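You operate a simulated robot arm through the tools that you are given. There is no shell and no other tool. Be economical: measure what you need, move in short steps, check, and stop when the job is done.

Carry out the task below with a simulated two-armed robot. There is one attempt and no reset: what you move stays moved.

JOB
Take the tea towel from the breakfast bar and lay it out flat on the worktop between corner and hob.

Only the result counts: the job must be done as asked and must still hold three seconds after the hand-in. Knocking over, shifting, dropping, spilling or breaking anything else fails it. Flat cloth is picked up by pressing the open fingertips on it (5 to 10 N) and closing them slowly along it; thin cloth reads only 2 to 8 mm in the jaws.

ROBOT AND FRAMES
Two 7-joint arms with two-finger parallel grippers on one trunk, on a base that drives. Base frame: it is fixed to the floor where the robot stands at the start and does not move with it; the origin is under the middle of the robot, x ahead of it, y to its left, z up; the surface under the hand at the start is at about z = 767. Units: mm, degrees, N and s.
The left shoulder is at the start at [70, 189, 1385], the right one opposite. With the tool pointing down near the work surface each hand reaches from about 100 to 680 mm from the robot's upright axis, wherever it stands, measured 20 degrees to its own side. Places, roughly: worktop between corner and hob [1300, 1800, 900]. Payload 3.91 kg a hand.
The tool frame of a hand sits at the grasp point between the pads (the TCP): z along the fingers, y along the line on which they close. The tips reach 30 mm beyond it. Largest opening 110 mm; finger width 20, thickness 10; the body of the gripper, 48 by 112 mm, starts 55 mm behind the TCP.
Orientation is told as [roll, pitch, yaw] about the base's x, y, z axes, in that order, counted from this pose: with the fingers straight down and closing along the base's y, the tool's x points along the base's -x, its y along +y and its z along -z.

CONTROLS
- The arms move only by the tool apply_moves. It takes "left_increments", "right_increments" or both (then of equal length, played together; a hand with none holds still); each is text: rows parted by semicolons, each of 7 numbers parted by spaces: the shift along the tool's x, y, z in units of 20 mm (1.0 is 20 mm), then the turn, a rotation vector about the tool's x, y, z in units of 8 degrees (1.0 is 8 degrees), then the finger opening in mm, from 0 to 110. In form: x y z ax ay az claw; .... A call has 1 to 8 rows; each row shifts and turns the commanded pose from where the row before left it, along the tool's axes as they then stand. A call with a number of a shift or a turn outside -1 to 1 is refused whole. Rows are played at 5 a second. More than 50 mm and 8.6 degrees between two rows, or a gripper value outside its range, and nothing of the call is played. Where a pose cannot be reached the arm comes as near as it can. A force on the tool above 40 N (or 10 N above the force at the start of the call, whichever is more), or a blocked arm, ends the call early, and 0.2 s more pass. Each finger travels about 72 mm/s and halts on what it meets, pressing with about 28 N; the grip force reading is that of the motor and also rises with nothing between the fingers. The clock runs only during rows and for 0.2 s after the last one: add rows that do not move to give the fingers time. The reply holds the time, the measured pose of the TCP, the force on the tool along the base axes, the opening and the grip force, in the units named above and with some noise, with the torque about the TCP (base axes, N m) and any sound that the robot's microphone picked up.
- Cameras (640 x 400 px; columns grow to the right, rows downward): "scene" is now at [112.8, -5.1, 1575.9]; the picture's right is [-0.08, -1.00, 0.00], its down [-0.90, 0.07, -0.44] and it looks along [0.44, -0.04, -0.90] (base axes); focal length 282 px, centre (320, 200). "left" rides on the left gripper at [72, -17, -104] in its tool frame; the picture's right is [0.23, 0.97, 0.00], its down [-0.76, 0.18, -0.62] and it looks along [-0.61, 0.14, 0.78] (tool axes); focal length 222 px, centre (320, 200). "right" rides on the right gripper at [72, 17, -103] in its tool frame; the picture's right is [-0.23, 0.97, 0.00], its down [-0.76, -0.18, -0.62] and it looks along [-0.61, -0.14, 0.78] (tool axes); focal length 222 px, centre (320, 200). There is no depth. A picture from a camera that has moved, and an enlarged one, comes with that camera's place and axes in the base frame and with its lens.
- snapshot(camera): a new picture of that camera. No time passes.
- slide_trunk(by): slides the trunk up (or, below 0, down) by that many mm; the arms and the scene camera ride with it, the base frame stays. It gives what a move gives, with no picture.
- drive_base(legs): drives the robot by 1 to 6 legs, each [ahead, turn to the left] in mm and degrees, along the robot's own axes; the way and the turn of a leg run together, so that a leg with both is an arc; at most 1500 mm and 180 degrees a leg. The arms and the cameras ride along, it lands a little off, and it stops where it bumps. It gives what a move gives.
- pan_tilt(pan, tilt): turns the head with the scene camera to pan (to the left, within 86 degrees either way) and tilt (down, from -29 to 69), counted from straight ahead of the robot. It gives what a move gives.
- inspect(camera, box): a new picture of the part [left, top, right, bottom] of that camera's present view, enlarged. No time passes.
- job_done(): hands the job in; it is judged then, once.

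Work in short steps. Places have to be worked out from the pictures, the camera data and where the tool is seen: move nearer, look again, correct. Check each grasp and each placing, and mend what went wrong. You have 120 turns and 100 pictures in all, those below and enlarged ones among them. Open the grippers and draw the arms clear of the work before you hand the job in, unless the task says otherwise; then end with one line.

The tools are called after "Call:" as a command line: name --argument value ..., lists and objects as JSON in quotes. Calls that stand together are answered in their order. apply_moves: Moves the arms, as the interface text tells. Its arguments: {"type":"object","properties":{"left_increments":{"type":"string"},"right_increments":{"type":"string"}},"required":[]} The other tools are called the same way: slide_trunk (by) slides the trunk up or down; drive_base (legs) drives the base; pan_tilt (pan, tilt) turns the head that bears the scene camera; snapshot (camera) takes a picture; inspect (camera, box) takes an enlarged picture of a part of a camera's view; job_done () hands the job in.

At the start:

```text
time: 0.0
left_eef_pos: [540.1, 297.5, 963.1]
left_tcp_rot: [0.1, -0.1, 0.0]
left_contact_force: [-0.8, 0.6, -0.1]
left_moment: [-0.01, 0.01, -0.01]
left_finger_gap: 109.9
left_grip_force: 0.1
right_eef_pos: [463.6, -192.3, 925.4]
right_tcp_rot: [0.5, -2.3, -2.7]
right_contact_force: [77.2, 208.0, -262.8]
right_moment: [-28.18, -13.64, -19.13]
right_finger_gap: 109.9
right_grip_force: 0.0
trunk travel left (down, up): [-896.0, 44.0]
robot x, y, heading: [-0.5, 2.2, 0.0]
head pan, tilt: [-4.7, 64.1]
```

scene: 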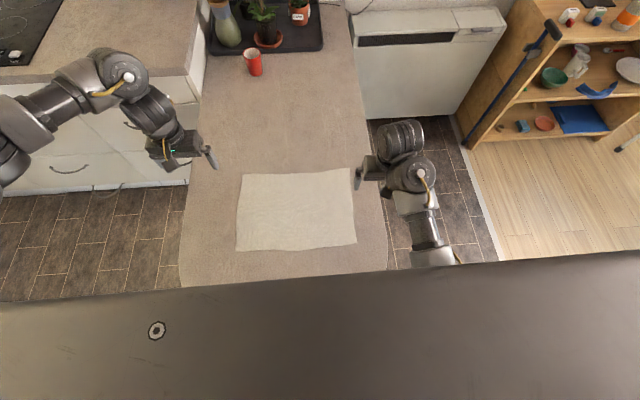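
right: 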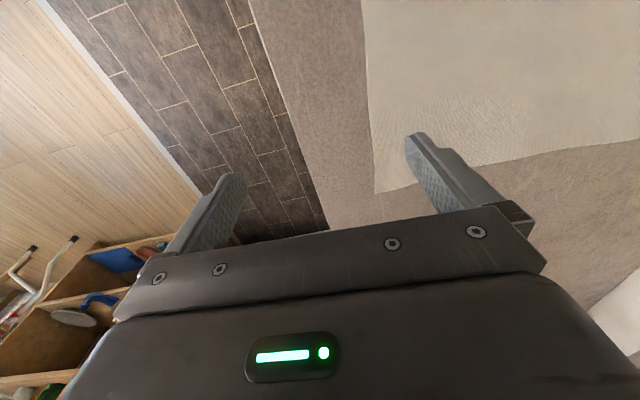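
left: 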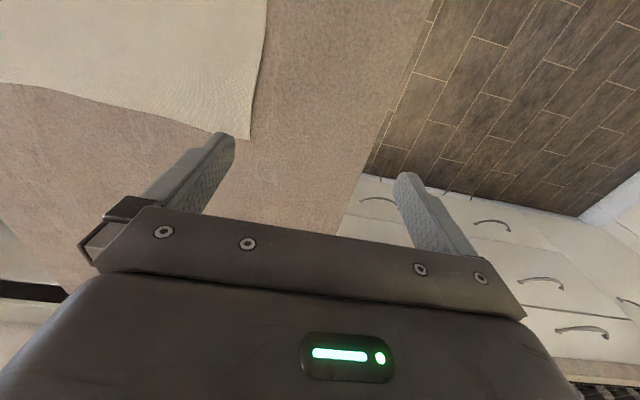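

The towel lies flat at about x 360–625, y −150–213, z 767. The right arm starts with a large force on it, so I play a still row to see whether that's real, and look around.

Call:
apply_moves --right_increments "0 0 0 0 0 0 110"

Call:
inspect --camera "scene" --box '[320, 100, 520, 300]'

```text
time: 0.4
left_eef_pos: [540.4, 298.1, 962.9]
left_tcp_rot: [0.0, 0.1, -0.1]
left_contact_force: [-0.2, 0.2, -0.1]
left_moment: [-0.01, -0.01, 0.02]
left_finger_gap: 109.9
left_grip_force: 0.1
right_eef_pos: [466.3, -192.0, 924.9]
right_tcp_rot: [0.8, -2.8, -3.8]
right_contact_force: [36.9, 99.9, -107.4]
right_moment: [-13.36, -5.04, -9.32]
right_finger_gap: 110.1
right_grip_force: 0.1
trunk travel left (down, up): [-896.0, 44.0]
robot x, y, heading: [-0.2, 3.8, 0.1]
head pan, tilt: [-4.7, 64.1]
```

```text
2.00 times, centred on (420, 200) of scene
camera zoom: at [112.9, -5.0, 1575.9], right [-0.08, -1.0, 0.0], down [-0.9, 0.07, -0.44], along [0.44, -0.04, -0.9], focal length 565 px, centre (120, 200)
```

zoom: 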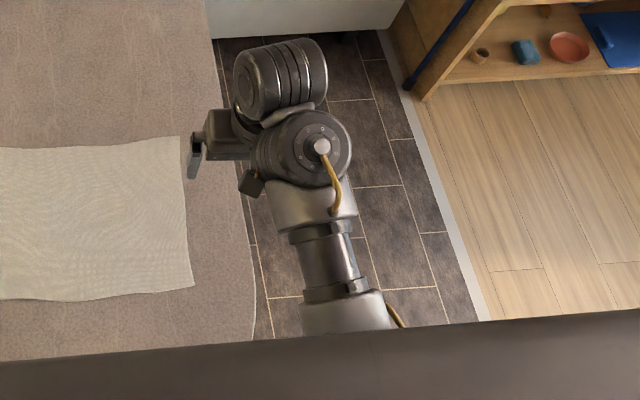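

The force is falling as the arm settles. I raise the right hand a little and see whether it frees up.

Call:
apply_moves --right_increments "0 0 -0.5 0 0 0 110; 0 0 -0.5 0 0 0 110; 0 0 0 0 0 0 110; 0 0 0 0 0 0 110"

```text
time: 0.7
left_eef_pos: [540.3, 297.8, 963.1]
left_tcp_rot: [0.0, -0.1, -0.1]
left_contact_force: [0.3, -1.2, -0.2]
left_moment: [0.02, 0.0, 0.04]
left_finger_gap: 110.0
left_grip_force: 0.1
right_eef_pos: [467.6, -190.0, 927.0]
right_tcp_rot: [1.0, -3.3, -4.2]
right_contact_force: [24.0, 51.1, -52.2]
right_moment: [-6.85, -1.69, -4.93]
right_finger_gap: 110.1
right_grip_force: 0.0
trunk travel left (down, up): [-896.0, 44.0]
robot x, y, heading: [0.5, 0.4, -0.1]
head pan, tilt: [-4.7, 64.1]
stopped in row 1 (right hand): the force on the tool passed its limit at 175 N (the readings are from after the stop); the commanded pose is now the measured one
```

Force pushes the tool forward, left and down, so I ease it that way in small steps.

Call:
apply_moves --right_increments "-0.3 0.3 0.3 0 0 0 110; -0.3 0.3 0.3 0 0 0 110; 0 0 0 0 0 0 110"

Call:
snapshot --camera "right"

```text
time: 1.5
left_eef_pos: [538.8, 297.1, 962.4]
left_tcp_rot: [0.0, 0.0, -0.2]
left_contact_force: [-0.3, 0.4, -0.1]
left_moment: [0.0, -0.03, -0.02]
left_finger_gap: 110.1
left_grip_force: 0.2
right_eef_pos: [478.6, -179.8, 914.8]
right_tcp_rot: [0.8, -3.0, -3.6]
right_contact_force: [0.7, -0.1, -0.4]
right_moment: [-0.03, 0.0, 0.03]
right_finger_gap: 110.2
right_grip_force: 0.2
trunk travel left (down, up): [-896.0, 44.0]
robot x, y, heading: [2.5, -0.3, -0.2]
head pan, tilt: [-4.7, 64.1]
```

```text
95 pictures are left
camera right: at [400.0, -158.9, 1015.2], right [0.29, 0.96, 0.03], down [0.71, -0.23, 0.66], along [0.64, -0.17, -0.75], focal length 222 px, centre (320, 200)
```

right: 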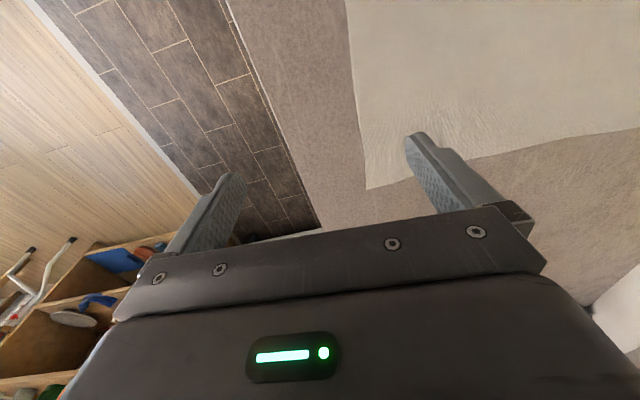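

The right arm is free now. Next I look toward the target worktop to the left.

Call:
pan_tilt --pan 55 --tilt 25

Call:
snapshot --camera "scene"

```text
time: 2.8
left_eef_pos: [538.9, 297.3, 963.6]
left_tcp_rot: [0.0, 0.0, -0.1]
left_contact_force: [1.0, -0.2, -0.2]
left_moment: [-0.03, -0.01, -0.03]
left_finger_gap: 110.2
left_grip_force: 0.0
right_eef_pos: [477.9, -179.5, 915.0]
right_tcp_rot: [0.8, -3.2, -3.7]
right_contact_force: [-0.1, -0.2, -1.0]
right_moment: [0.0, 0.03, -0.04]
right_finger_gap: 110.0
right_grip_force: 0.0
trunk travel left (down, up): [-896.0, 44.0]
robot x, y, heading: [-0.2, 3.4, 0.1]
head pan, tilt: [55.0, 25.0]
```

```text
94 pictures are left
camera scene: at [104.2, 75.4, 1630.5], right [0.82, -0.57, 0.0], down [-0.24, -0.35, -0.91], along [0.52, 0.74, -0.42], focal length 282 px, centre (320, 200)
```

scene: 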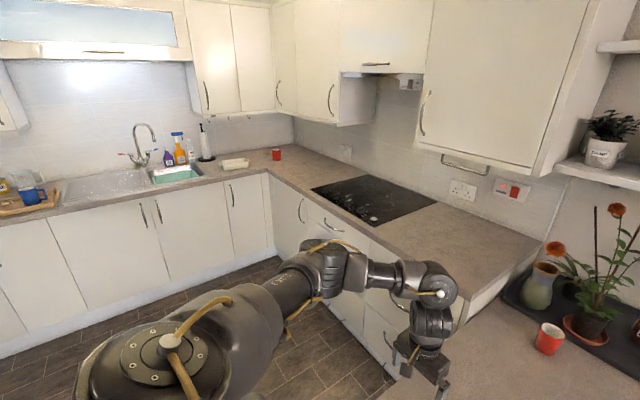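

The strip between corner and hob comes out at about y 1560–2050, x 970–1600, with a wall cupboard over its rear half. I'll grip the towel's two far corners so that I can later lay it near-to-far. Moving both hands above those corners.

Call:
apply_moves --left_increments "-0.47 -0.87 0.95 0 0 0 60; -0.47 -0.87 0.95 0 0 0 60; -0.47 -0.87 0.95 0 0 0 60; -0.47 -0.87 0.95 0 0 0 50; -0.47 -0.87 0.95 0 0 0 50; -0.47 -0.87 0.95 0 0 0 50; -0.47 -0.87 0.95 0 0 0 50; 0 0 0 0 0 0 50" --right_increments "-0.89 0.44 0.6 0.1 0.39 -0.46 60; -0.89 0.44 0.6 0 0 0 60; -0.89 0.44 0.6 0 0 0 60; -0.89 0.44 0.6 0 0 0 50; -0.89 0.44 0.6 0 0 0 50; -0.89 0.44 0.6 0 0 0 50; -0.89 0.44 0.6 0 0 0 50; 0 0 0 0 0 0 50"

Call:
pan_tilt --pan 0 --tilt 58

Call:
snapshot --camera "scene"

Call:
snapshot --camera "left"

Call:
snapshot --camera "right"

```text
time: 4.6
left_eef_pos: [605.5, 175.9, 831.0]
left_tcp_rot: [-0.2, 0.0, -0.1]
left_contact_force: [0.1, 0.4, -0.2]
left_moment: [-0.02, -0.02, 0.0]
left_finger_gap: 49.9
left_grip_force: 0.1
right_eef_pos: [605.0, -119.9, 832.1]
right_tcp_rot: [0.0, -0.1, 0.0]
right_contact_force: [1.7, -0.2, -0.3]
right_moment: [0.0, 0.0, 0.0]
right_finger_gap: 50.1
right_grip_force: 0.1
trunk travel left (down, up): [-896.0, 44.0]
robot x, y, heading: [-1.0, 2.8, -0.2]
head pan, tilt: [55.0, 25.0]
```

```text
time: 5.8
left_eef_pos: [604.1, 176.1, 830.9]
left_tcp_rot: [0.0, 0.0, -0.1]
left_contact_force: [-0.2, -0.2, -0.2]
left_moment: [0.0, 0.01, 0.01]
left_finger_gap: 50.2
left_grip_force: 0.0
right_eef_pos: [606.0, -121.2, 829.8]
right_tcp_rot: [0.0, 0.0, 0.0]
right_contact_force: [0.6, -0.9, -0.8]
right_moment: [0.02, -0.01, 0.01]
right_finger_gap: 50.2
right_grip_force: 0.0
trunk travel left (down, up): [-896.0, 44.0]
robot x, y, heading: [2.7, 2.7, 0.1]
head pan, tilt: [0.0, 58.0]
```

```text
93 pictures are left
camera scene: at [120.1, 0.2, 1582.9], right [0.0, -1.0, 0.0], down [-0.85, 0.0, -0.53], along [0.53, 0.0, -0.85], focal length 282 px, centre (320, 200)
```

scene: 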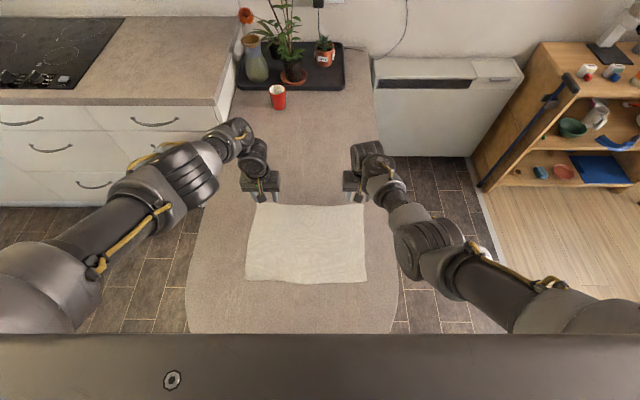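

```text
92 pictures are left
camera left: at [533.2, 159.0, 932.8], right [-0.23, 0.97, 0.0], down [0.76, 0.18, 0.62], along [0.61, 0.14, -0.78], focal length 222 px, centre (320, 200)
```

left: 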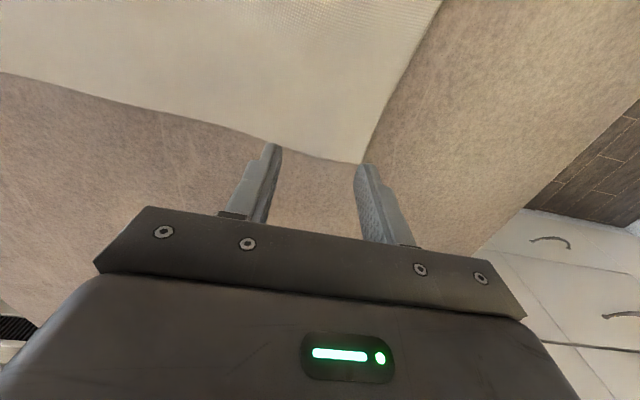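

```text
91 pictures are left
camera right: at [532.0, -103.3, 933.5], right [0.23, 0.97, 0.0], down [0.76, -0.18, 0.62], along [0.61, -0.14, -0.78], focal length 222 px, centre (320, 200)
```

right: 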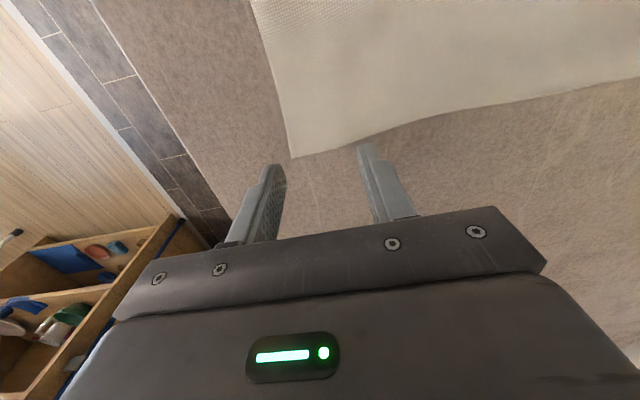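

Corners come out at (616, 212) and (613, −147). I centre both hands about 18 mm in from the far edge and 35 mm from the sides, gap 40, and descend to just above the cloth.

Call:
apply_moves --left_increments "0.5 0 0.3 0 0 0 40; 0 0 0.4 0 0 0 40; 0 0 0.4 0 0 0 40; 0 0 0.1 0 0 0 40; 0 0 0 0 0 0 40" --right_increments "0.5 0.45 0.3 0 0 0 40; 0 0 0.4 0 0 0 40; 0 0 0.4 0 0 0 40; 0 0 0.1 0 0 0 40; 0 0 0 0 0 0 40"

Call:
snapshot --camera "left"

Call:
snapshot --camera "right"

```text
time: 7.0
left_eef_pos: [594.9, 174.5, 805.1]
left_tcp_rot: [0.0, 0.1, -0.1]
left_contact_force: [0.2, 0.4, 1.3]
left_moment: [-0.03, 0.01, 0.0]
left_finger_gap: 40.1
left_grip_force: 0.0
right_eef_pos: [595.5, -110.2, 806.6]
right_tcp_rot: [-0.1, 0.1, -0.1]
right_contact_force: [-0.5, 0.3, 0.0]
right_moment: [-0.03, 0.0, -0.03]
right_finger_gap: 40.0
right_grip_force: 0.2
trunk travel left (down, up): [-896.0, 44.0]
robot x, y, heading: [2.1, 2.5, 0.1]
head pan, tilt: [0.0, 58.0]
```

```text
90 pictures are left
camera left: at [523.3, 158.3, 908.1], right [-0.23, 0.97, 0.0], down [0.76, 0.18, 0.62], along [0.61, 0.14, -0.78], focal length 222 px, centre (320, 200)
```

left: 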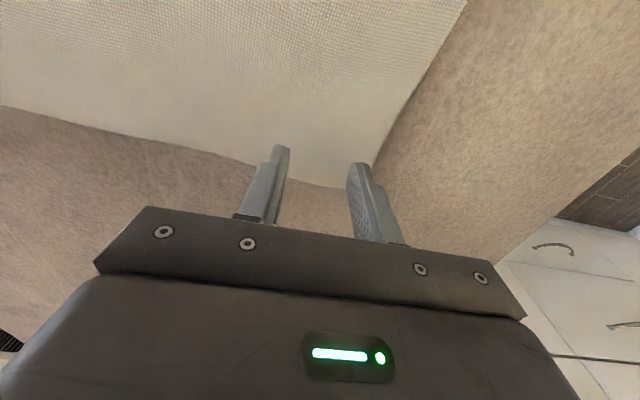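

```text
89 pictures are left
camera right: at [522.0, -94.0, 910.2], right [0.23, 0.97, 0.0], down [0.76, -0.18, 0.62], along [0.61, -0.14, -0.78], focal length 222 px, centre (320, 200)
```

right: 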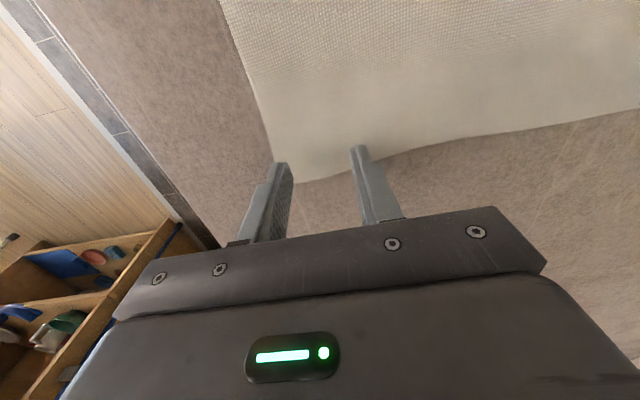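

Both tip pairs are over the cloth, close to the edge. I shift 6 mm back and press down in 2 mm steps.

Call:
apply_moves --left_increments "0.3 0 0.1 0 0 0 40; 0 0 0.1 0 0 0 40; 0 0 0.1 0 0 0 40; 0 0 0.1 0 0 0 40; 0 0 0 0 0 0 40" --right_increments "0.3 0 0.1 0 0 0 40; 0 0 0.1 0 0 0 40; 0 0 0.1 0 0 0 40; 0 0 0.1 0 0 0 40; 0 0 0 0 0 0 40"

```text
time: 8.2
left_eef_pos: [589.1, 175.9, 798.7]
left_tcp_rot: [0.0, -0.1, -0.1]
left_contact_force: [0.3, -0.7, 6.8]
left_moment: [0.13, 0.01, 0.0]
left_finger_gap: 40.1
left_grip_force: 0.1
right_eef_pos: [588.7, -112.2, 800.4]
right_tcp_rot: [0.0, 0.0, 0.1]
right_contact_force: [0.6, -0.7, -0.3]
right_moment: [-0.01, -0.03, -0.01]
right_finger_gap: 40.0
right_grip_force: 0.0
trunk travel left (down, up): [-896.0, 44.0]
robot x, y, heading: [-0.7, 1.6, -0.1]
head pan, tilt: [0.0, 58.0]
```

Left already presses with 7 N; the right needs 1–3 mm more.

Call:
apply_moves --right_increments "0 0 0.06 0 0 0 40; 0 0 0.06 0 0 0 40; 0 0 0 0 0 0 40"

```text
time: 9.0
left_eef_pos: [588.6, 174.4, 797.6]
left_tcp_rot: [0.0, -0.1, -0.1]
left_contact_force: [1.3, 0.4, 8.0]
left_moment: [0.19, -0.1, -0.05]
left_finger_gap: 40.0
left_grip_force: 0.2
right_eef_pos: [589.5, -111.3, 798.7]
right_tcp_rot: [-0.2, -0.1, -0.1]
right_contact_force: [-0.3, -1.1, 4.0]
right_moment: [-0.02, 0.02, 0.02]
right_finger_gap: 40.3
right_grip_force: 0.0
trunk travel left (down, up): [-896.0, 44.0]
robot x, y, heading: [0.2, 1.0, 0.1]
head pan, tilt: [0.0, 58.0]
```

The right is in contact at 4 N; I press slightly more and close both slowly.

Call:
apply_moves --left_increments "0 0 0 0 0 0 40; 0 0 0 0 0 0 34; 0 0 0 0 0 0 28; 0 0 0 0 0 0 22; 0 0 0 0 0 0 16; 0 0 0 0 0 0 10; 0 0 0 0 0 0 4; 0 0 0 0 0 0 0" --right_increments "0 0 0.06 0 0 0 40; 0 0 0 0 0 0 34; 0 0 0 0 0 0 28; 0 0 0 0 0 0 22; 0 0 0 0 0 0 16; 0 0 0 0 0 0 10; 0 0 0 0 0 0 4; 0 0 0 0 0 0 0"

Call:
snapshot --camera "left"

Call:
snapshot --camera "right"

```text
time: 10.8
left_eef_pos: [586.9, 176.7, 798.6]
left_tcp_rot: [-0.1, -0.1, -0.1]
left_contact_force: [0.2, 0.6, 1.7]
left_moment: [0.03, 0.02, 0.04]
left_finger_gap: 0.1
left_grip_force: 27.8
right_eef_pos: [589.5, -111.8, 797.5]
right_tcp_rot: [-0.2, -0.1, 0.0]
right_contact_force: [1.1, -1.8, 18.4]
right_moment: [-0.11, -0.05, 0.0]
right_finger_gap: 6.7
right_grip_force: 27.6
trunk travel left (down, up): [-896.0, 44.0]
robot x, y, heading: [-0.2, -1.1, -0.0]
head pan, tilt: [0.0, 58.0]
```

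```text
88 pictures are left
camera left: at [515.5, 159.5, 901.2], right [-0.23, 0.97, 0.0], down [0.76, 0.18, 0.62], along [0.61, 0.14, -0.78], focal length 222 px, centre (320, 200)
```

left: 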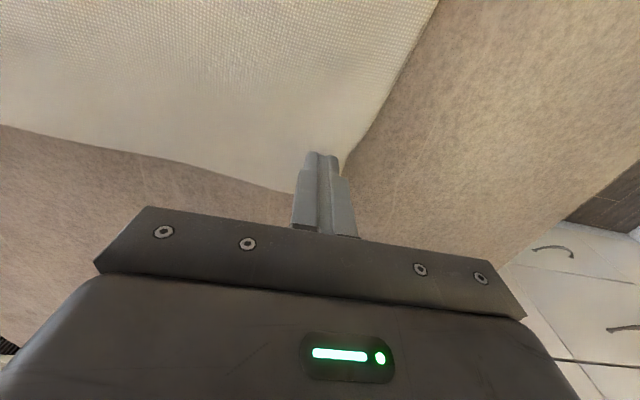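

```text
87 pictures are left
camera right: at [514.9, -94.6, 901.0], right [0.23, 0.97, 0.0], down [0.76, -0.18, 0.63], along [0.61, -0.14, -0.78], focal length 222 px, centre (320, 200)
```

right: 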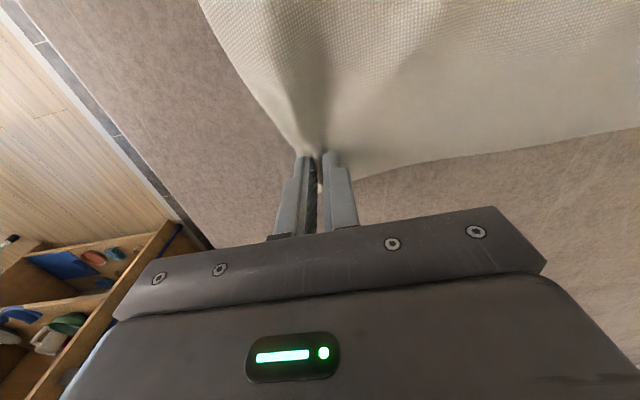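

The right holds cloth (6.7 mm); the left missed. The side edge is now at about y 192, so I lift the left, shift inward to y 155 and press again.

Call:
apply_moves --left_increments "0 0 -0.6 0 0 0 0; 0 -0.5 0 0 0 0 40; 0 -0.5 0 0 0 0 40; 0 0 0.3 0 0 0 40; 0 0 0.25 0 0 0 40; 0 0 0.1 0 0 0 40; 0 0 0 0 0 0 40"

Call:
snapshot --camera "left"

```text
time: 12.4
left_eef_pos: [587.7, 155.0, 798.3]
left_tcp_rot: [-0.1, 0.0, -0.2]
left_contact_force: [0.1, -0.6, 1.5]
left_moment: [0.05, -0.02, 0.02]
left_finger_gap: 39.9
left_grip_force: 0.0
right_eef_pos: [590.0, -110.8, 799.0]
right_tcp_rot: [-0.1, -0.1, 0.0]
right_contact_force: [3.1, -2.7, 21.8]
right_moment: [-0.14, -0.11, -0.05]
right_finger_gap: 6.3
right_grip_force: 27.7
trunk travel left (down, up): [-896.0, 44.0]
robot x, y, heading: [-1.5, 1.2, -0.1]
head pan, tilt: [0.0, 58.0]
```

```text
86 pictures are left
camera left: at [515.5, 138.9, 901.1], right [-0.23, 0.97, 0.0], down [0.76, 0.18, 0.62], along [0.61, 0.14, -0.78], focal length 222 px, centre (320, 200)
```

left: 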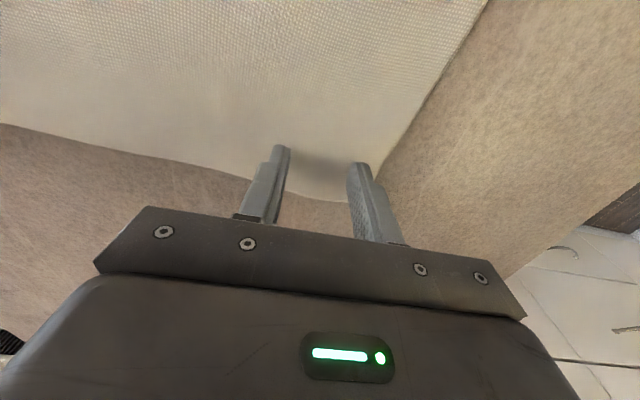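

Both tips are on the cloth. I press a bit more and check force.

Call:
apply_moves --left_increments "0 0 0.06 0 0 0 40; 0 0 0.06 0 0 0 40; 0 0 0 0 0 0 40"

```text
time: 13.2
left_eef_pos: [587.6, 155.3, 798.2]
left_tcp_rot: [0.1, -0.3, -0.1]
left_contact_force: [-1.2, 2.3, 25.5]
left_moment: [0.41, 0.11, 0.01]
left_finger_gap: 40.1
left_grip_force: 0.0
right_eef_pos: [586.2, -111.7, 799.2]
right_tcp_rot: [-0.1, -0.1, 0.2]
right_contact_force: [2.2, 0.6, 10.7]
right_moment: [-0.02, -0.07, -0.03]
right_finger_gap: 6.2
right_grip_force: 27.7
trunk travel left (down, up): [-896.0, 44.0]
robot x, y, heading: [0.8, 5.0, 0.0]
head pan, tilt: [0.0, 58.0]
```

That's 25 N, too much, so I back off about 1.6 mm.

Call:
apply_moves --left_increments "0 0 -0.08 0 0 0 40; 0 0 0 0 0 0 40; 0 0 0 0 0 0 40"

```text
time: 14.0
left_eef_pos: [586.5, 156.0, 798.7]
left_tcp_rot: [0.0, -0.2, -0.1]
left_contact_force: [1.9, -0.3, 15.2]
left_moment: [0.26, -0.06, -0.1]
left_finger_gap: 39.9
left_grip_force: 0.5
right_eef_pos: [588.0, -110.9, 798.7]
right_tcp_rot: [-0.2, -0.1, 0.1]
right_contact_force: [-2.5, 1.1, 14.3]
right_moment: [0.01, 0.08, -0.03]
right_finger_gap: 6.0
right_grip_force: 27.9
trunk travel left (down, up): [-896.0, 44.0]
robot x, y, heading: [-1.0, 0.0, -0.1]
head pan, tilt: [0.0, 58.0]
```

The torque shows the outer finger carries nearly all the load (surface or tool slightly tilted). I roll about 1° to balance it and back off slightly.

Call:
apply_moves --left_increments "0 0 -0.04 -0.13 0 0 40; 0 0 0 0 0 0 40; 0 0 0 0 0 0 40"

```text
time: 14.8
left_eef_pos: [587.8, 156.2, 799.8]
left_tcp_rot: [1.0, 0.0, 0.1]
left_contact_force: [0.7, -0.9, 0.1]
left_moment: [-0.07, -0.01, 0.01]
left_finger_gap: 40.4
left_grip_force: 0.1
right_eef_pos: [588.3, -111.3, 798.6]
right_tcp_rot: [-0.1, 0.0, 0.1]
right_contact_force: [-2.9, -1.0, 18.7]
right_moment: [-0.08, 0.11, -0.06]
right_finger_gap: 6.6
right_grip_force: 28.0
trunk travel left (down, up): [-896.0, 44.0]
robot x, y, heading: [0.8, 0.4, 0.1]
head pan, tilt: [0.0, 58.0]
```

Off the surface now, torque slightly the other way. I press 1.2 mm back down.

Call:
apply_moves --left_increments "0 0 0.05 0.03 0 0 40; 0 0 0 0 0 0 40"

```text
time: 15.4
left_eef_pos: [588.3, 155.8, 799.4]
left_tcp_rot: [0.7, -0.1, 0.0]
left_contact_force: [0.1, 0.4, 0.6]
left_moment: [-0.01, 0.01, 0.01]
left_finger_gap: 40.2
left_grip_force: 0.0
right_eef_pos: [588.7, -111.5, 797.8]
right_tcp_rot: [-0.1, -0.2, 0.0]
right_contact_force: [-3.0, -0.8, 18.5]
right_moment: [-0.09, 0.08, -0.01]
right_finger_gap: 6.4
right_grip_force: 28.1
trunk travel left (down, up): [-896.0, 44.0]
robot x, y, heading: [-0.6, 0.3, 0.2]
head pan, tilt: [0.0, 58.0]
```

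Call:
apply_moves --left_increments "0 0 0.06 0 0 0 40; 0 0 0 0 0 0 40"

```text
time: 16.0
left_eef_pos: [588.3, 155.5, 798.3]
left_tcp_rot: [0.8, -0.3, -0.2]
left_contact_force: [-2.0, 0.9, 15.8]
left_moment: [-0.39, 0.11, -0.05]
left_finger_gap: 39.3
left_grip_force: 0.1
right_eef_pos: [587.1, -110.3, 798.3]
right_tcp_rot: [-0.1, -0.2, 0.0]
right_contact_force: [0.9, -1.3, 10.5]
right_moment: [-0.06, -0.04, -0.04]
right_finger_gap: 6.4
right_grip_force: 27.7
trunk travel left (down, up): [-896.0, 44.0]
robot x, y, heading: [1.1, 2.9, 0.1]
head pan, tilt: [0.0, 58.0]
```

Now the inner finger carries it; I take back about 0.35° of roll, then close slowly.

Call:
apply_moves --left_increments "0 0 0 0.05 0 0 40; 0 0 0 0 0 0 40"

```text
time: 16.6
left_eef_pos: [588.2, 156.0, 798.0]
left_tcp_rot: [0.4, -0.3, 0.1]
left_contact_force: [-1.1, 3.9, 21.5]
left_moment: [-0.34, 0.08, -0.05]
left_finger_gap: 38.5
left_grip_force: 0.0
right_eef_pos: [586.7, -111.2, 798.2]
right_tcp_rot: [-0.2, -0.1, 0.0]
right_contact_force: [1.4, 0.6, 9.0]
right_moment: [-0.02, -0.01, -0.03]
right_finger_gap: 6.4
right_grip_force: 27.3
trunk travel left (down, up): [-896.0, 44.0]
robot x, y, heading: [1.6, 1.3, 0.0]
head pan, tilt: [0.0, 58.0]
```

Ease up 0.6 mm while taking a little more roll back, then close.

Call:
apply_moves --left_increments "0 0 -0.02 0.02 0 0 40; 0 0 0 0 0 0 40; 0 0 0 0 0 0 32; 0 0 0 0 0 0 25; 0 0 0 0 0 0 18; 0 0 0 0 0 0 11; 0 0 0 0 0 0 5; 0 0 0 0 0 0 0"

Call:
snapshot --camera "left"

```text
time: 18.4
left_eef_pos: [587.9, 155.3, 799.0]
left_tcp_rot: [0.2, -0.3, -0.2]
left_contact_force: [-0.7, -3.9, 23.3]
left_moment: [-0.02, 0.08, -0.03]
left_finger_gap: 7.0
left_grip_force: 28.0
right_eef_pos: [587.6, -111.7, 798.1]
right_tcp_rot: [0.0, 0.0, 0.2]
right_contact_force: [0.0, 4.0, 7.0]
right_moment: [0.15, -0.01, -0.08]
right_finger_gap: 6.4
right_grip_force: 28.2
trunk travel left (down, up): [-896.0, 44.0]
robot x, y, heading: [-0.3, 0.9, -0.1]
head pan, tilt: [0.0, 58.0]
```

```text
85 pictures are left
camera left: at [515.4, 138.1, 900.6], right [-0.23, 0.97, 0.0], down [0.76, 0.17, 0.63], along [0.61, 0.14, -0.78], focal length 222 px, centre (320, 200)
```

left: 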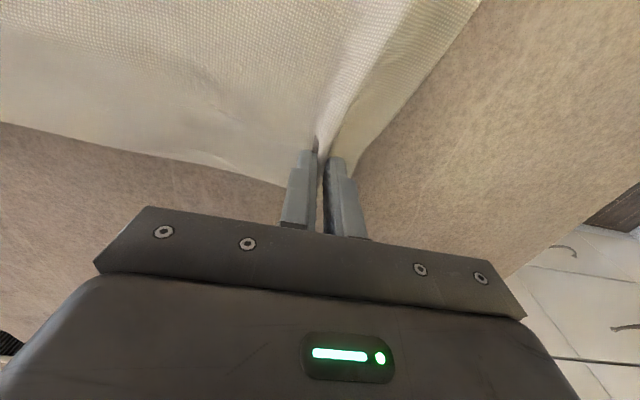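

Both hands hold the cloth. Lift both together gently, 80 mm first.

Call:
apply_moves --left_increments "0 0 -0.5 0 0 0 0; 0 0 -0.5 0 0 0 0; 0 0 -0.5 0 0 0 0; 0 0 -0.5 0 0 0 0; 0 0 -1 0 0 0 0; 0 0 -1 0 0 0 0; 0 0 0 0 0 0 0" --right_increments "0 0 -0.5 0 0 0 0; 0 0 -0.5 0 0 0 0; 0 0 -0.5 0 0 0 0; 0 0 -0.5 0 0 0 0; 0 0 -1 0 0 0 0; 0 0 -1 0 0 0 0; 0 0 0 0 0 0 0"

Call:
snapshot --camera "scene"

```text
time: 20.0
left_eef_pos: [586.6, 157.1, 875.6]
left_tcp_rot: [0.2, 0.0, -0.2]
left_contact_force: [0.3, -4.8, 0.1]
left_moment: [-0.17, 0.05, 0.02]
left_finger_gap: 6.5
left_grip_force: 28.4
right_eef_pos: [589.0, -110.6, 877.6]
right_tcp_rot: [-0.1, 0.1, 0.0]
right_contact_force: [-0.5, 5.0, -0.7]
right_moment: [0.13, -0.05, 0.03]
right_finger_gap: 6.3
right_grip_force: 28.1
trunk travel left (down, up): [-896.0, 44.0]
robot x, y, heading: [1.0, 2.1, -0.2]
head pan, tilt: [0.0, 58.0]
```

```text
84 pictures are left
camera scene: at [120.6, 0.0, 1582.8], right [0.0, -1.0, 0.0], down [-0.85, 0.0, -0.53], along [0.53, 0.0, -0.85], focal length 282 px, centre (320, 200)
```

scene: 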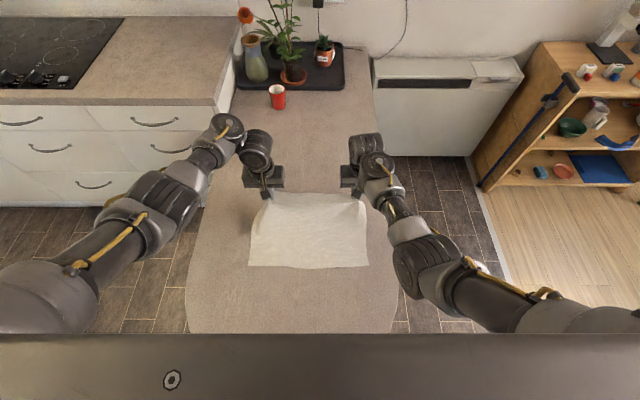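

The lift works and the cloth is spread between the hands. I continue up to about z 1190 while drawing back a little.

Call:
apply_moves --left_increments "0 -0.1 -1 0 0 0 0; 0 0 -1 0 0 0 0; 0 0 -1 0 0 0 0; 0 0 -1 0 0 0 0; 0 0 -1 0 0 0 0; 0.5 0 -1 0 0 0 0; 0.5 0 -1 0 0 0 0; 0.5 0 -1 0 0 0 0" --right_increments "0 0.1 -1 0 0 0 0; 0 0 -1 0 0 0 0; 0 0 -1 0 0 0 0; 0 0 -1 0 0 0 0; 0 0 -1 0 0 0 0; 0.5 0 -1 0 0 0 0; 0.5 0 -1 0 0 0 0; 0.5 0 -1 0 0 0 0"

Call:
apply_moves --left_increments "0.5 0 -1 0 0 0 0; 0.5 0 -1 0 0 0 0; 0.5 0 -1 0 0 0 0; 0.5 0 -1 0 0 0 0; 0.5 0 -1 0 0 0 0; 0.5 0 -1 0 0 0 0; 0.5 0 -1 0 0 0 0; 0 0 0 0 0 0 0" --right_increments "0.5 0 -1 0 0 0 0; 0.5 0 -1 0 0 0 0; 0.5 0 -1 0 0 0 0; 0.5 0 -1 0 0 0 0; 0.5 0 -1 0 0 0 0; 0.5 0 -1 0 0 0 0; 0.5 0 -1 0 0 0 0; 0 0 0 0 0 0 0"

Call:
snapshot --camera "scene"

```text
time: 21.3
left_eef_pos: [587.3, 153.2, 978.8]
left_tcp_rot: [0.5, 0.2, 0.2]
left_contact_force: [-0.5, -0.6, 0.0]
left_moment: [-0.01, -0.04, 0.01]
left_finger_gap: 6.4
left_grip_force: 28.2
left hand out of reach, approached as far as the arm can: row 6
right_eef_pos: [586.8, -107.3, 979.8]
right_tcp_rot: [0.1, -0.6, -0.4]
right_contact_force: [0.3, 10.0, -2.8]
right_moment: [-1.23, -0.16, -0.79]
right_finger_gap: 5.7
right_grip_force: 28.0
trunk travel left (down, up): [-896.0, 44.0]
robot x, y, heading: [-2.8, 1.9, 0.0]
head pan, tilt: [0.0, 58.0]
stopped in row 6 (right hand): the force on the tool passed its limit at 86 N (the readings are from after the stop); the commanded pose is now the measured one
```

```text
time: 21.6
left_eef_pos: [585.4, 154.7, 982.9]
left_tcp_rot: [0.7, 0.4, 0.3]
left_contact_force: [0.0, 0.0, 0.5]
left_moment: [0.01, 0.01, -0.01]
left_finger_gap: 6.3
left_grip_force: 27.7
left hand out of reach, approached as far as the arm can: row 1
right_eef_pos: [588.0, -106.2, 984.1]
right_tcp_rot: [0.3, -1.1, -0.6]
right_contact_force: [1.1, 8.8, -2.5]
right_moment: [-0.94, -0.15, -0.68]
right_finger_gap: 6.0
right_grip_force: 28.1
trunk travel left (down, up): [-896.0, 44.0]
robot x, y, heading: [-3.3, -1.6, 0.1]
head pan, tilt: [0.0, 58.0]
stopped in row 1 (right hand): the force on the tool passed its limit at 81 N (the readings are from after the stop); the commanded pose is now the measured one
```

```text
83 pictures are left
camera scene: at [120.4, 0.0, 1582.8], right [0.0, -1.0, 0.0], down [-0.85, 0.0, -0.53], along [0.53, 0.0, -0.85], focal length 282 px, centre (320, 200)
```

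scene: 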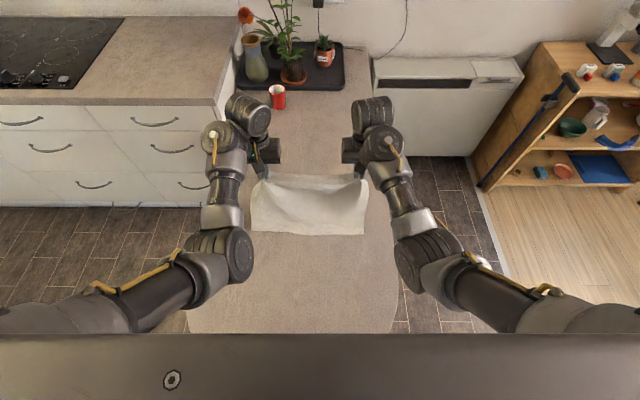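

Tool-down can't go higher here because the wrist folds. I'll pitch both tools so the fingers point forward-down, which eases the wrists and lets the hands go higher.

Call:
apply_moves --left_increments "0 0 0 0 -0.6 0 0; 0 0 0 0 -0.6 0 0; 0 0 0 0 -0.6 0 0; 0 0 0 0 -0.6 0 0; 0 0 0 0 -0.6 0 0; 0 0 0 0 -0.6 0 0; 0 0 0 0 0 0 0" --right_increments "0 0 0 0 -0.6 0 0; 0 0 0 0 -0.6 0 0; 0 0 0 0 -0.6 0 0; 0 0 0 0 -0.6 0 0; 0 0 0 0 -0.6 0 0; 0 0 0 0 -0.6 0 0; 0 0 0 0 0 0 0"

```text
time: 23.2
left_eef_pos: [585.7, 154.3, 983.8]
left_tcp_rot: [0.6, -28.4, -0.1]
left_contact_force: [-0.4, -0.5, 0.3]
left_moment: [-0.01, -0.01, 0.03]
left_finger_gap: 6.3
left_grip_force: 28.0
right_eef_pos: [587.3, -107.3, 983.6]
right_tcp_rot: [0.3, -30.0, -0.5]
right_contact_force: [0.7, 0.3, -0.5]
right_moment: [-0.01, -0.02, -0.03]
right_finger_gap: 6.0
right_grip_force: 27.9
trunk travel left (down, up): [-896.0, 44.0]
robot x, y, heading: [-0.8, 3.0, 0.1]
head pan, tilt: [0.0, 58.0]
```

Pitching works and the force is gone. I pitch on to about −50°, then raise.

Call:
apply_moves --left_increments "0 0 0 0 -0.67 0 0; 0 0 0 0 -0.67 0 0; 0 0 0 0 -0.67 0 0; 0 0 0 0 -0.67 0 0; -0.766 0 -0.643 0 0 0 0; -0.766 0 -0.643 0 0 0 0; -0.766 0 -0.643 0 0 0 0; 0 0 0 0 0 0 0" --right_increments "0 0 0 0 -0.63 0.06 0; 0 0 0 0 -0.63 0 0; 0 0 0 0 -0.63 0 0; 0 0 0 0 -0.63 0 0; -0.766 0 -0.643 0 0 0 0; -0.766 0 -0.643 0 0 0 0; -0.766 0 -0.643 0 0 0 0; 0 0 0 0 0 0 0"

```text
time: 25.0
left_eef_pos: [586.4, 155.5, 1043.3]
left_tcp_rot: [1.0, -49.9, -0.6]
left_contact_force: [0.0, -0.8, 0.6]
left_moment: [-0.01, -0.03, -0.03]
left_finger_gap: 6.5
left_grip_force: 27.7
right_eef_pos: [587.0, -108.5, 1045.1]
right_tcp_rot: [0.9, -49.9, -1.5]
right_contact_force: [-0.2, 0.9, 0.2]
right_moment: [0.08, -0.03, 0.02]
right_finger_gap: 5.9
right_grip_force: 28.4
trunk travel left (down, up): [-896.0, 44.0]
robot x, y, heading: [0.6, 2.7, -0.1]
head pan, tilt: [0.0, 58.0]
```

Good. Continue up 140 mm.

Call:
apply_moves --left_increments "-0.766 0 -0.643 0 0 0 0; -0.766 0 -0.643 0 0 0 0; -0.766 0 -0.643 0 0 0 0; -0.766 0 -0.643 0 0 0 0; -0.766 0 -0.643 0 0 0 0; -0.766 0 -0.643 0 0 0 0; -0.766 0 -0.643 0 0 0 0; 0 0 0 0 0 0 0" --right_increments "-0.766 0 -0.643 0 0 0 0; -0.766 0 -0.643 0 0 0 0; -0.766 0 -0.643 0 0 0 0; -0.766 0 -0.643 0 0 0 0; -0.766 0 -0.643 0 0 0 0; -0.766 0 -0.643 0 0 0 0; -0.766 0 -0.643 0 0 0 0; 0 0 0 0 0 0 0"

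Call:
snapshot --camera "scene"

Call:
snapshot --camera "left"

```text
time: 26.8
left_eef_pos: [584.8, 152.7, 1185.1]
left_tcp_rot: [1.0, -49.9, -0.5]
left_contact_force: [0.1, 0.1, -1.0]
left_moment: [-0.01, 0.01, -0.03]
left_finger_gap: 6.1
left_grip_force: 27.5
right_eef_pos: [587.6, -107.4, 1184.4]
right_tcp_rot: [0.9, -50.0, -1.5]
right_contact_force: [0.0, 0.3, -0.3]
right_moment: [0.04, 0.01, 0.02]
right_finger_gap: 5.8
right_grip_force: 27.9
trunk travel left (down, up): [-896.0, 44.0]
robot x, y, heading: [0.4, 0.1, 0.1]
head pan, tilt: [0.0, 58.0]
```

```text
82 pictures are left
camera scene: at [120.1, 0.0, 1582.8], right [0.0, -1.0, 0.0], down [-0.85, 0.0, -0.53], along [0.53, 0.0, -0.85], focal length 282 px, centre (320, 200)
```

scene: 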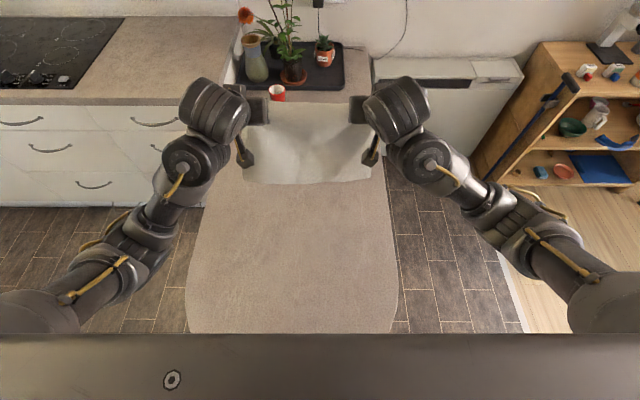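

```text
81 pictures are left
camera left: at [459.0, 135.1, 1194.5], right [-0.15, 0.98, -0.16], down [0.01, 0.17, 0.99], along [0.99, 0.15, -0.04], focal length 222 px, centre (320, 200)
```

left: 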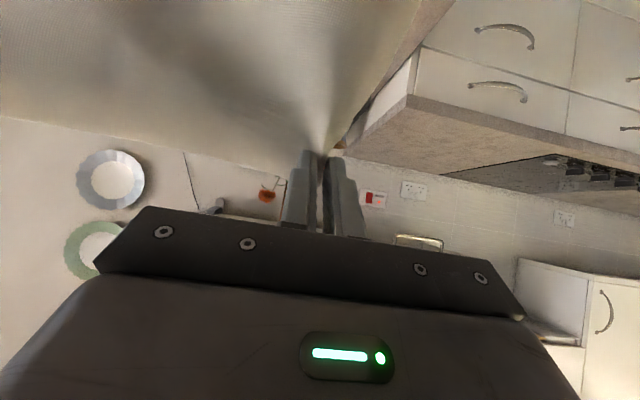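

The towel hangs cleanly. I raise the trunk 40 mm so its lower edge clears worktop height, and look left before driving.

Call:
slide_trunk --by 42

Call:
pan_tilt --pan 85 --tilt 35

Call:
snapshot --camera "scene"

Call:
pan_tilt --pan -85 --tilt 35

Call:
snapshot --camera "scene"

```text
time: 27.6
left_eef_pos: [584.5, 153.5, 1225.5]
left_tcp_rot: [1.0, -49.9, -0.6]
left_contact_force: [0.7, 0.0, 0.0]
left_moment: [0.01, -0.05, -0.01]
left_finger_gap: 6.4
left_grip_force: 28.4
right_eef_pos: [587.7, -108.2, 1225.1]
right_tcp_rot: [0.8, -49.9, -1.6]
right_contact_force: [0.7, 0.7, 0.1]
right_moment: [0.03, 0.03, 0.03]
right_finger_gap: 6.0
right_grip_force: 27.6
trunk travel left (down, up): [-938.0, 2.0]
robot x, y, heading: [-1.2, -0.8, -0.2]
head pan, tilt: [0.0, 58.0]
```

```text
time: 29.2
left_eef_pos: [583.8, 153.0, 1226.2]
left_tcp_rot: [1.0, -49.9, -0.5]
left_contact_force: [-0.7, -0.8, -0.6]
left_moment: [-0.01, 0.0, 0.01]
left_finger_gap: 6.5
left_grip_force: 28.4
right_eef_pos: [587.7, -107.1, 1226.0]
right_tcp_rot: [0.8, -50.0, -1.6]
right_contact_force: [-0.2, 1.1, 0.2]
right_moment: [0.04, 0.03, 0.01]
right_finger_gap: 6.0
right_grip_force: 27.8
trunk travel left (down, up): [-938.0, 2.0]
robot x, y, heading: [-3.2, 1.2, -0.1]
head pan, tilt: [85.0, 35.0]
```

```text
80 pictures are left
camera scene: at [58.9, 87.6, 1656.8], right [1.0, -0.09, 0.0], down [-0.05, -0.57, -0.82], along [0.07, 0.82, -0.57], focal length 282 px, centre (320, 200)
```

scene: 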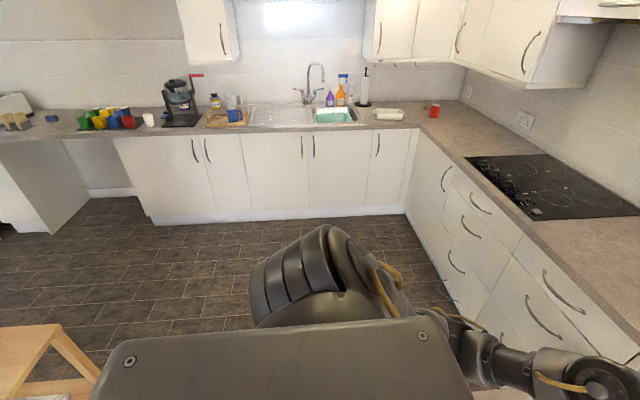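

```text
time: 31.8
left_eef_pos: [584.4, 152.7, 1226.7]
left_tcp_rot: [1.0, -49.9, -0.5]
left_contact_force: [0.2, -0.6, 0.0]
left_moment: [-0.01, 0.0, -0.02]
left_finger_gap: 6.3
left_grip_force: 28.2
right_eef_pos: [587.8, -109.5, 1224.8]
right_tcp_rot: [0.8, -50.0, -1.4]
right_contact_force: [-0.2, 0.0, 0.5]
right_moment: [0.08, 0.03, 0.0]
right_finger_gap: 5.8
right_grip_force: 27.4
trunk travel left (down, up): [-938.0, 2.0]
robot x, y, heading: [-2.3, 1.7, -0.2]
head pan, tilt: [-85.0, 35.0]
```

```text
79 pictures are left
camera scene: at [59.0, -87.9, 1656.8], right [-1.0, -0.09, 0.0], down [-0.05, 0.57, -0.82], along [0.07, -0.82, -0.57], focal length 282 px, centre (320, 200)
```

scene: 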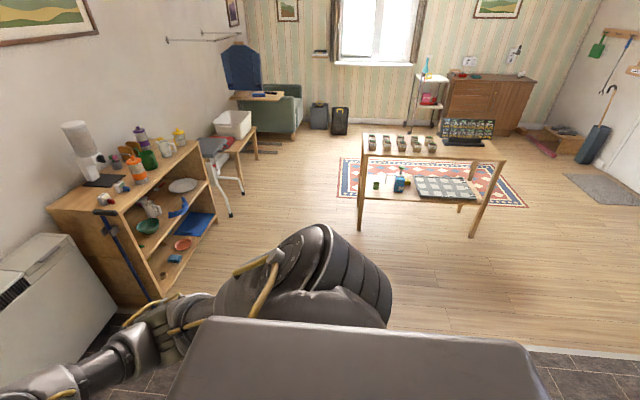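

The floor to the left is clear, apart from something wooden behind-left of me. For compact driving I draw the hands back about 160 mm and watch for wrist trouble.

Call:
apply_moves --left_increments "0.643 0 -0.766 0 0 0 0; 0.643 0 -0.766 0 0 0 0; 0.643 0 -0.766 0 0 0 0; 0.643 0 -0.766 0 0 0 0; 0.643 0 -0.766 0 0 0 0; 0.643 0 -0.766 0 0 0 0; 0.643 0 -0.766 0 0 0 0; 0.643 0 -0.766 0 0 0 0" --right_increments "0.643 0 -0.766 0 0 0 0; 0.643 0 -0.766 0 0 0 0; 0.643 0 -0.766 0 0 0 0; 0.643 0 -0.766 0 0 0 0; 0.643 0 -0.766 0 0 0 0; 0.643 0 -0.766 0 0 0 0; 0.643 0 -0.766 0 0 0 0; 0.643 0 -0.766 0 0 0 0"

Call:
pan_tilt --pan 0 --tilt 50

Call:
snapshot --camera "scene"

```text
time: 33.6
left_eef_pos: [453.8, 147.0, 1209.9]
left_tcp_rot: [0.7, -49.8, -0.2]
left_contact_force: [-0.6, 1.0, -1.1]
left_moment: [-0.04, 0.0, -0.04]
left_finger_gap: 6.2
left_grip_force: 28.0
left hand out of reach, approached as far as the arm can: row 7, 8
right_eef_pos: [498.4, -101.6, 1226.1]
right_tcp_rot: [0.4, -50.0, -1.3]
right_contact_force: [-0.3, 0.7, -0.2]
right_moment: [0.01, 0.02, -0.03]
right_finger_gap: 5.8
right_grip_force: 28.0
right hand out of reach, approached as far as the arm can: row 5, 6, 7, 8
trunk travel left (down, up): [-938.0, 2.0]
robot x, y, heading: [2.3, -0.1, 0.2]
head pan, tilt: [-85.0, 35.0]
```

```text
time: 35.2
left_eef_pos: [452.9, 143.0, 1212.1]
left_tcp_rot: [1.0, -49.9, -0.5]
left_contact_force: [-0.5, -0.1, 0.4]
left_moment: [0.01, -0.01, -0.02]
left_finger_gap: 6.4
left_grip_force: 27.5
right_eef_pos: [498.1, -105.1, 1226.3]
right_tcp_rot: [0.8, -50.0, -1.4]
right_contact_force: [-0.1, 0.1, 0.3]
right_moment: [0.0, 0.0, 0.0]
right_finger_gap: 5.9
right_grip_force: 27.7
trunk travel left (down, up): [-938.0, 2.0]
robot x, y, heading: [1.3, 1.5, 0.1]
head pan, tilt: [0.0, 50.0]
```

```text
78 pictures are left
camera scene: at [128.2, -0.3, 1635.0], right [0.0, -1.0, 0.0], down [-0.77, 0.0, -0.64], along [0.64, 0.0, -0.77], focal length 282 px, centre (320, 200)
```

scene: 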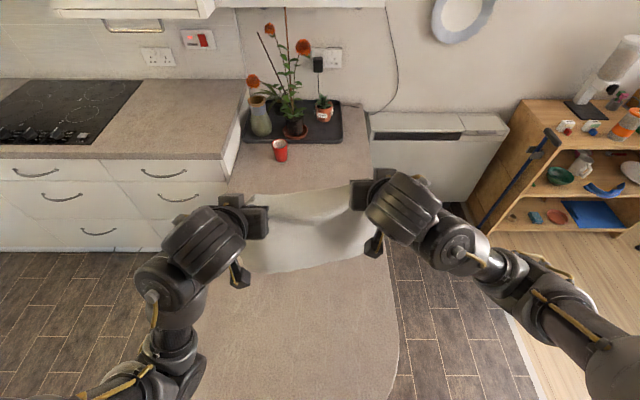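

The arms have hit an inner limit. I bring both hands even at x ≈ 520.

Call:
apply_moves --left_increments "-0.673 0.1 0.529 0 0 0 0; -0.673 0.1 0.529 0 0 0 0; -0.673 0.1 0.529 0 0 0 0; -0.673 0.1 0.529 0 0 0 0; 0 0 0 0 0 0 0" --right_increments "-0.177 -0.03 0.21 0 0 0 0; -0.177 -0.03 0.21 0 0 0 0; -0.177 -0.03 0.21 0 0 0 0; -0.177 -0.03 0.21 0 0 0 0; 0 0 0 0 0 0 0"

Call:
snapshot --camera "scene"

```text
time: 36.4
left_eef_pos: [519.6, 153.4, 1224.4]
left_tcp_rot: [1.0, -49.9, -0.5]
left_contact_force: [-1.0, -1.5, 0.5]
left_moment: [-0.04, 0.01, -0.05]
left_finger_gap: 6.2
left_grip_force: 28.2
right_eef_pos: [518.2, -109.6, 1225.7]
right_tcp_rot: [0.8, -50.0, -1.5]
right_contact_force: [-0.4, 1.8, -0.5]
right_moment: [0.02, 0.01, 0.02]
right_finger_gap: 5.8
right_grip_force: 27.6
trunk travel left (down, up): [-938.0, 2.0]
robot x, y, heading: [-0.2, -1.1, 0.1]
head pan, tilt: [0.0, 50.0]
```

```text
77 pictures are left
camera scene: at [127.8, -0.1, 1635.1], right [0.0, -1.0, 0.0], down [-0.77, 0.0, -0.64], along [0.64, 0.0, -0.77], focal length 282 px, centre (320, 200)
```

scene: 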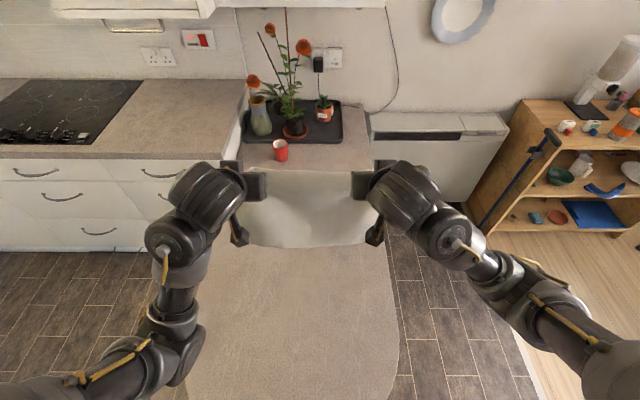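

The lower edge is near z 925, little margin over a 900 worktop. I try another 40 mm up.

Call:
apply_moves --left_increments "-0.766 0 -0.643 0 0 0 0; -0.766 0 -0.643 0 0 0 0; 0 0 0 0 0 0 0" --right_increments "-0.766 0 -0.643 0 0 0 0; -0.766 0 -0.643 0 0 0 0; 0 0 0 0 0 0 0"

```text
time: 37.2
left_eef_pos: [521.3, 151.0, 1268.6]
left_tcp_rot: [0.6, -51.4, -0.3]
left_contact_force: [0.9, -2.0, -0.2]
left_moment: [0.02, 0.0, -0.05]
left_finger_gap: 6.4
left_grip_force: 27.9
left hand out of reach, approached as far as the arm can: row 2
right_eef_pos: [527.9, -112.7, 1259.5]
right_tcp_rot: [1.0, -50.2, -1.5]
right_contact_force: [0.3, 2.1, 0.8]
right_moment: [0.07, 0.01, 0.03]
right_finger_gap: 6.1
right_grip_force: 28.0
right hand out of reach, approached as far as the arm can: row 2
trunk travel left (down, up): [-938.0, 2.0]
robot x, y, heading: [1.8, 0.7, -0.2]
head pan, tilt: [0.0, 50.0]
```

Hands at about 1262, near the arms' limit, which is enough. Now I back away from the bar 180 mm and turn left.

Call:
drive_base --legs '[[-180, 0], [0, 45]]'

Call:
pan_tilt --pan 0 --tilt 40

Call:
snapshot --camera "scene"

```text
time: 40.7
left_eef_pos: [93.5, 469.6, 1268.3]
left_tcp_rot: [0.6, -51.4, 43.2]
left_contact_force: [2.4, -2.3, -0.3]
left_moment: [-0.04, -0.01, -0.06]
left_finger_gap: 6.3
left_grip_force: 27.9
right_eef_pos: [278.2, 283.5, 1258.7]
right_tcp_rot: [0.9, -50.2, 41.9]
right_contact_force: [-1.3, 2.9, 0.8]
right_moment: [0.06, 0.07, 0.06]
right_finger_gap: 2.4
right_grip_force: 28.4
trunk travel left (down, up): [-938.0, 2.0]
robot x, y, heading: [-184.9, -0.2, 43.3]
head pan, tilt: [0.0, 50.0]
```

```text
time: 41.4
left_eef_pos: [91.0, 469.4, 1267.6]
left_tcp_rot: [0.6, -51.4, 43.1]
left_contact_force: [2.0, -2.2, -0.9]
left_moment: [-0.03, -0.03, -0.03]
left_finger_gap: 6.3
left_grip_force: 27.5
right_eef_pos: [276.7, 283.5, 1258.9]
right_tcp_rot: [0.9, -50.2, 41.9]
right_contact_force: [-2.2, 1.8, 0.6]
right_moment: [0.02, 0.06, 0.03]
right_finger_gap: 2.7
right_grip_force: 27.9
trunk travel left (down, up): [-938.0, 2.0]
robot x, y, heading: [-185.7, 4.2, 43.2]
head pan, tilt: [0.0, 40.0]
```

```text
76 pictures are left
camera scene: at [-84.6, 93.4, 1649.2], right [0.69, -0.73, 0.0], down [-0.47, -0.44, -0.77], along [0.56, 0.53, -0.64], focal length 282 px, centre (320, 200)
```

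scene: 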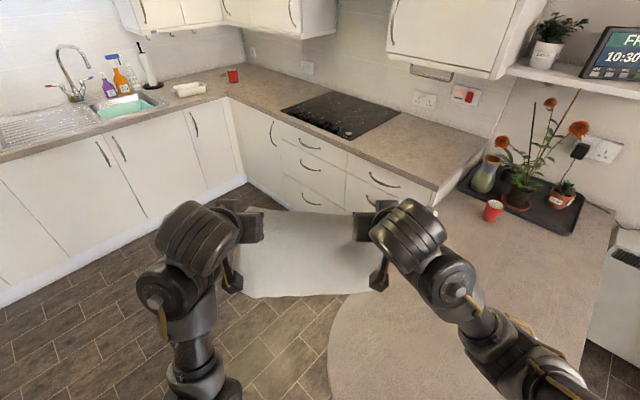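

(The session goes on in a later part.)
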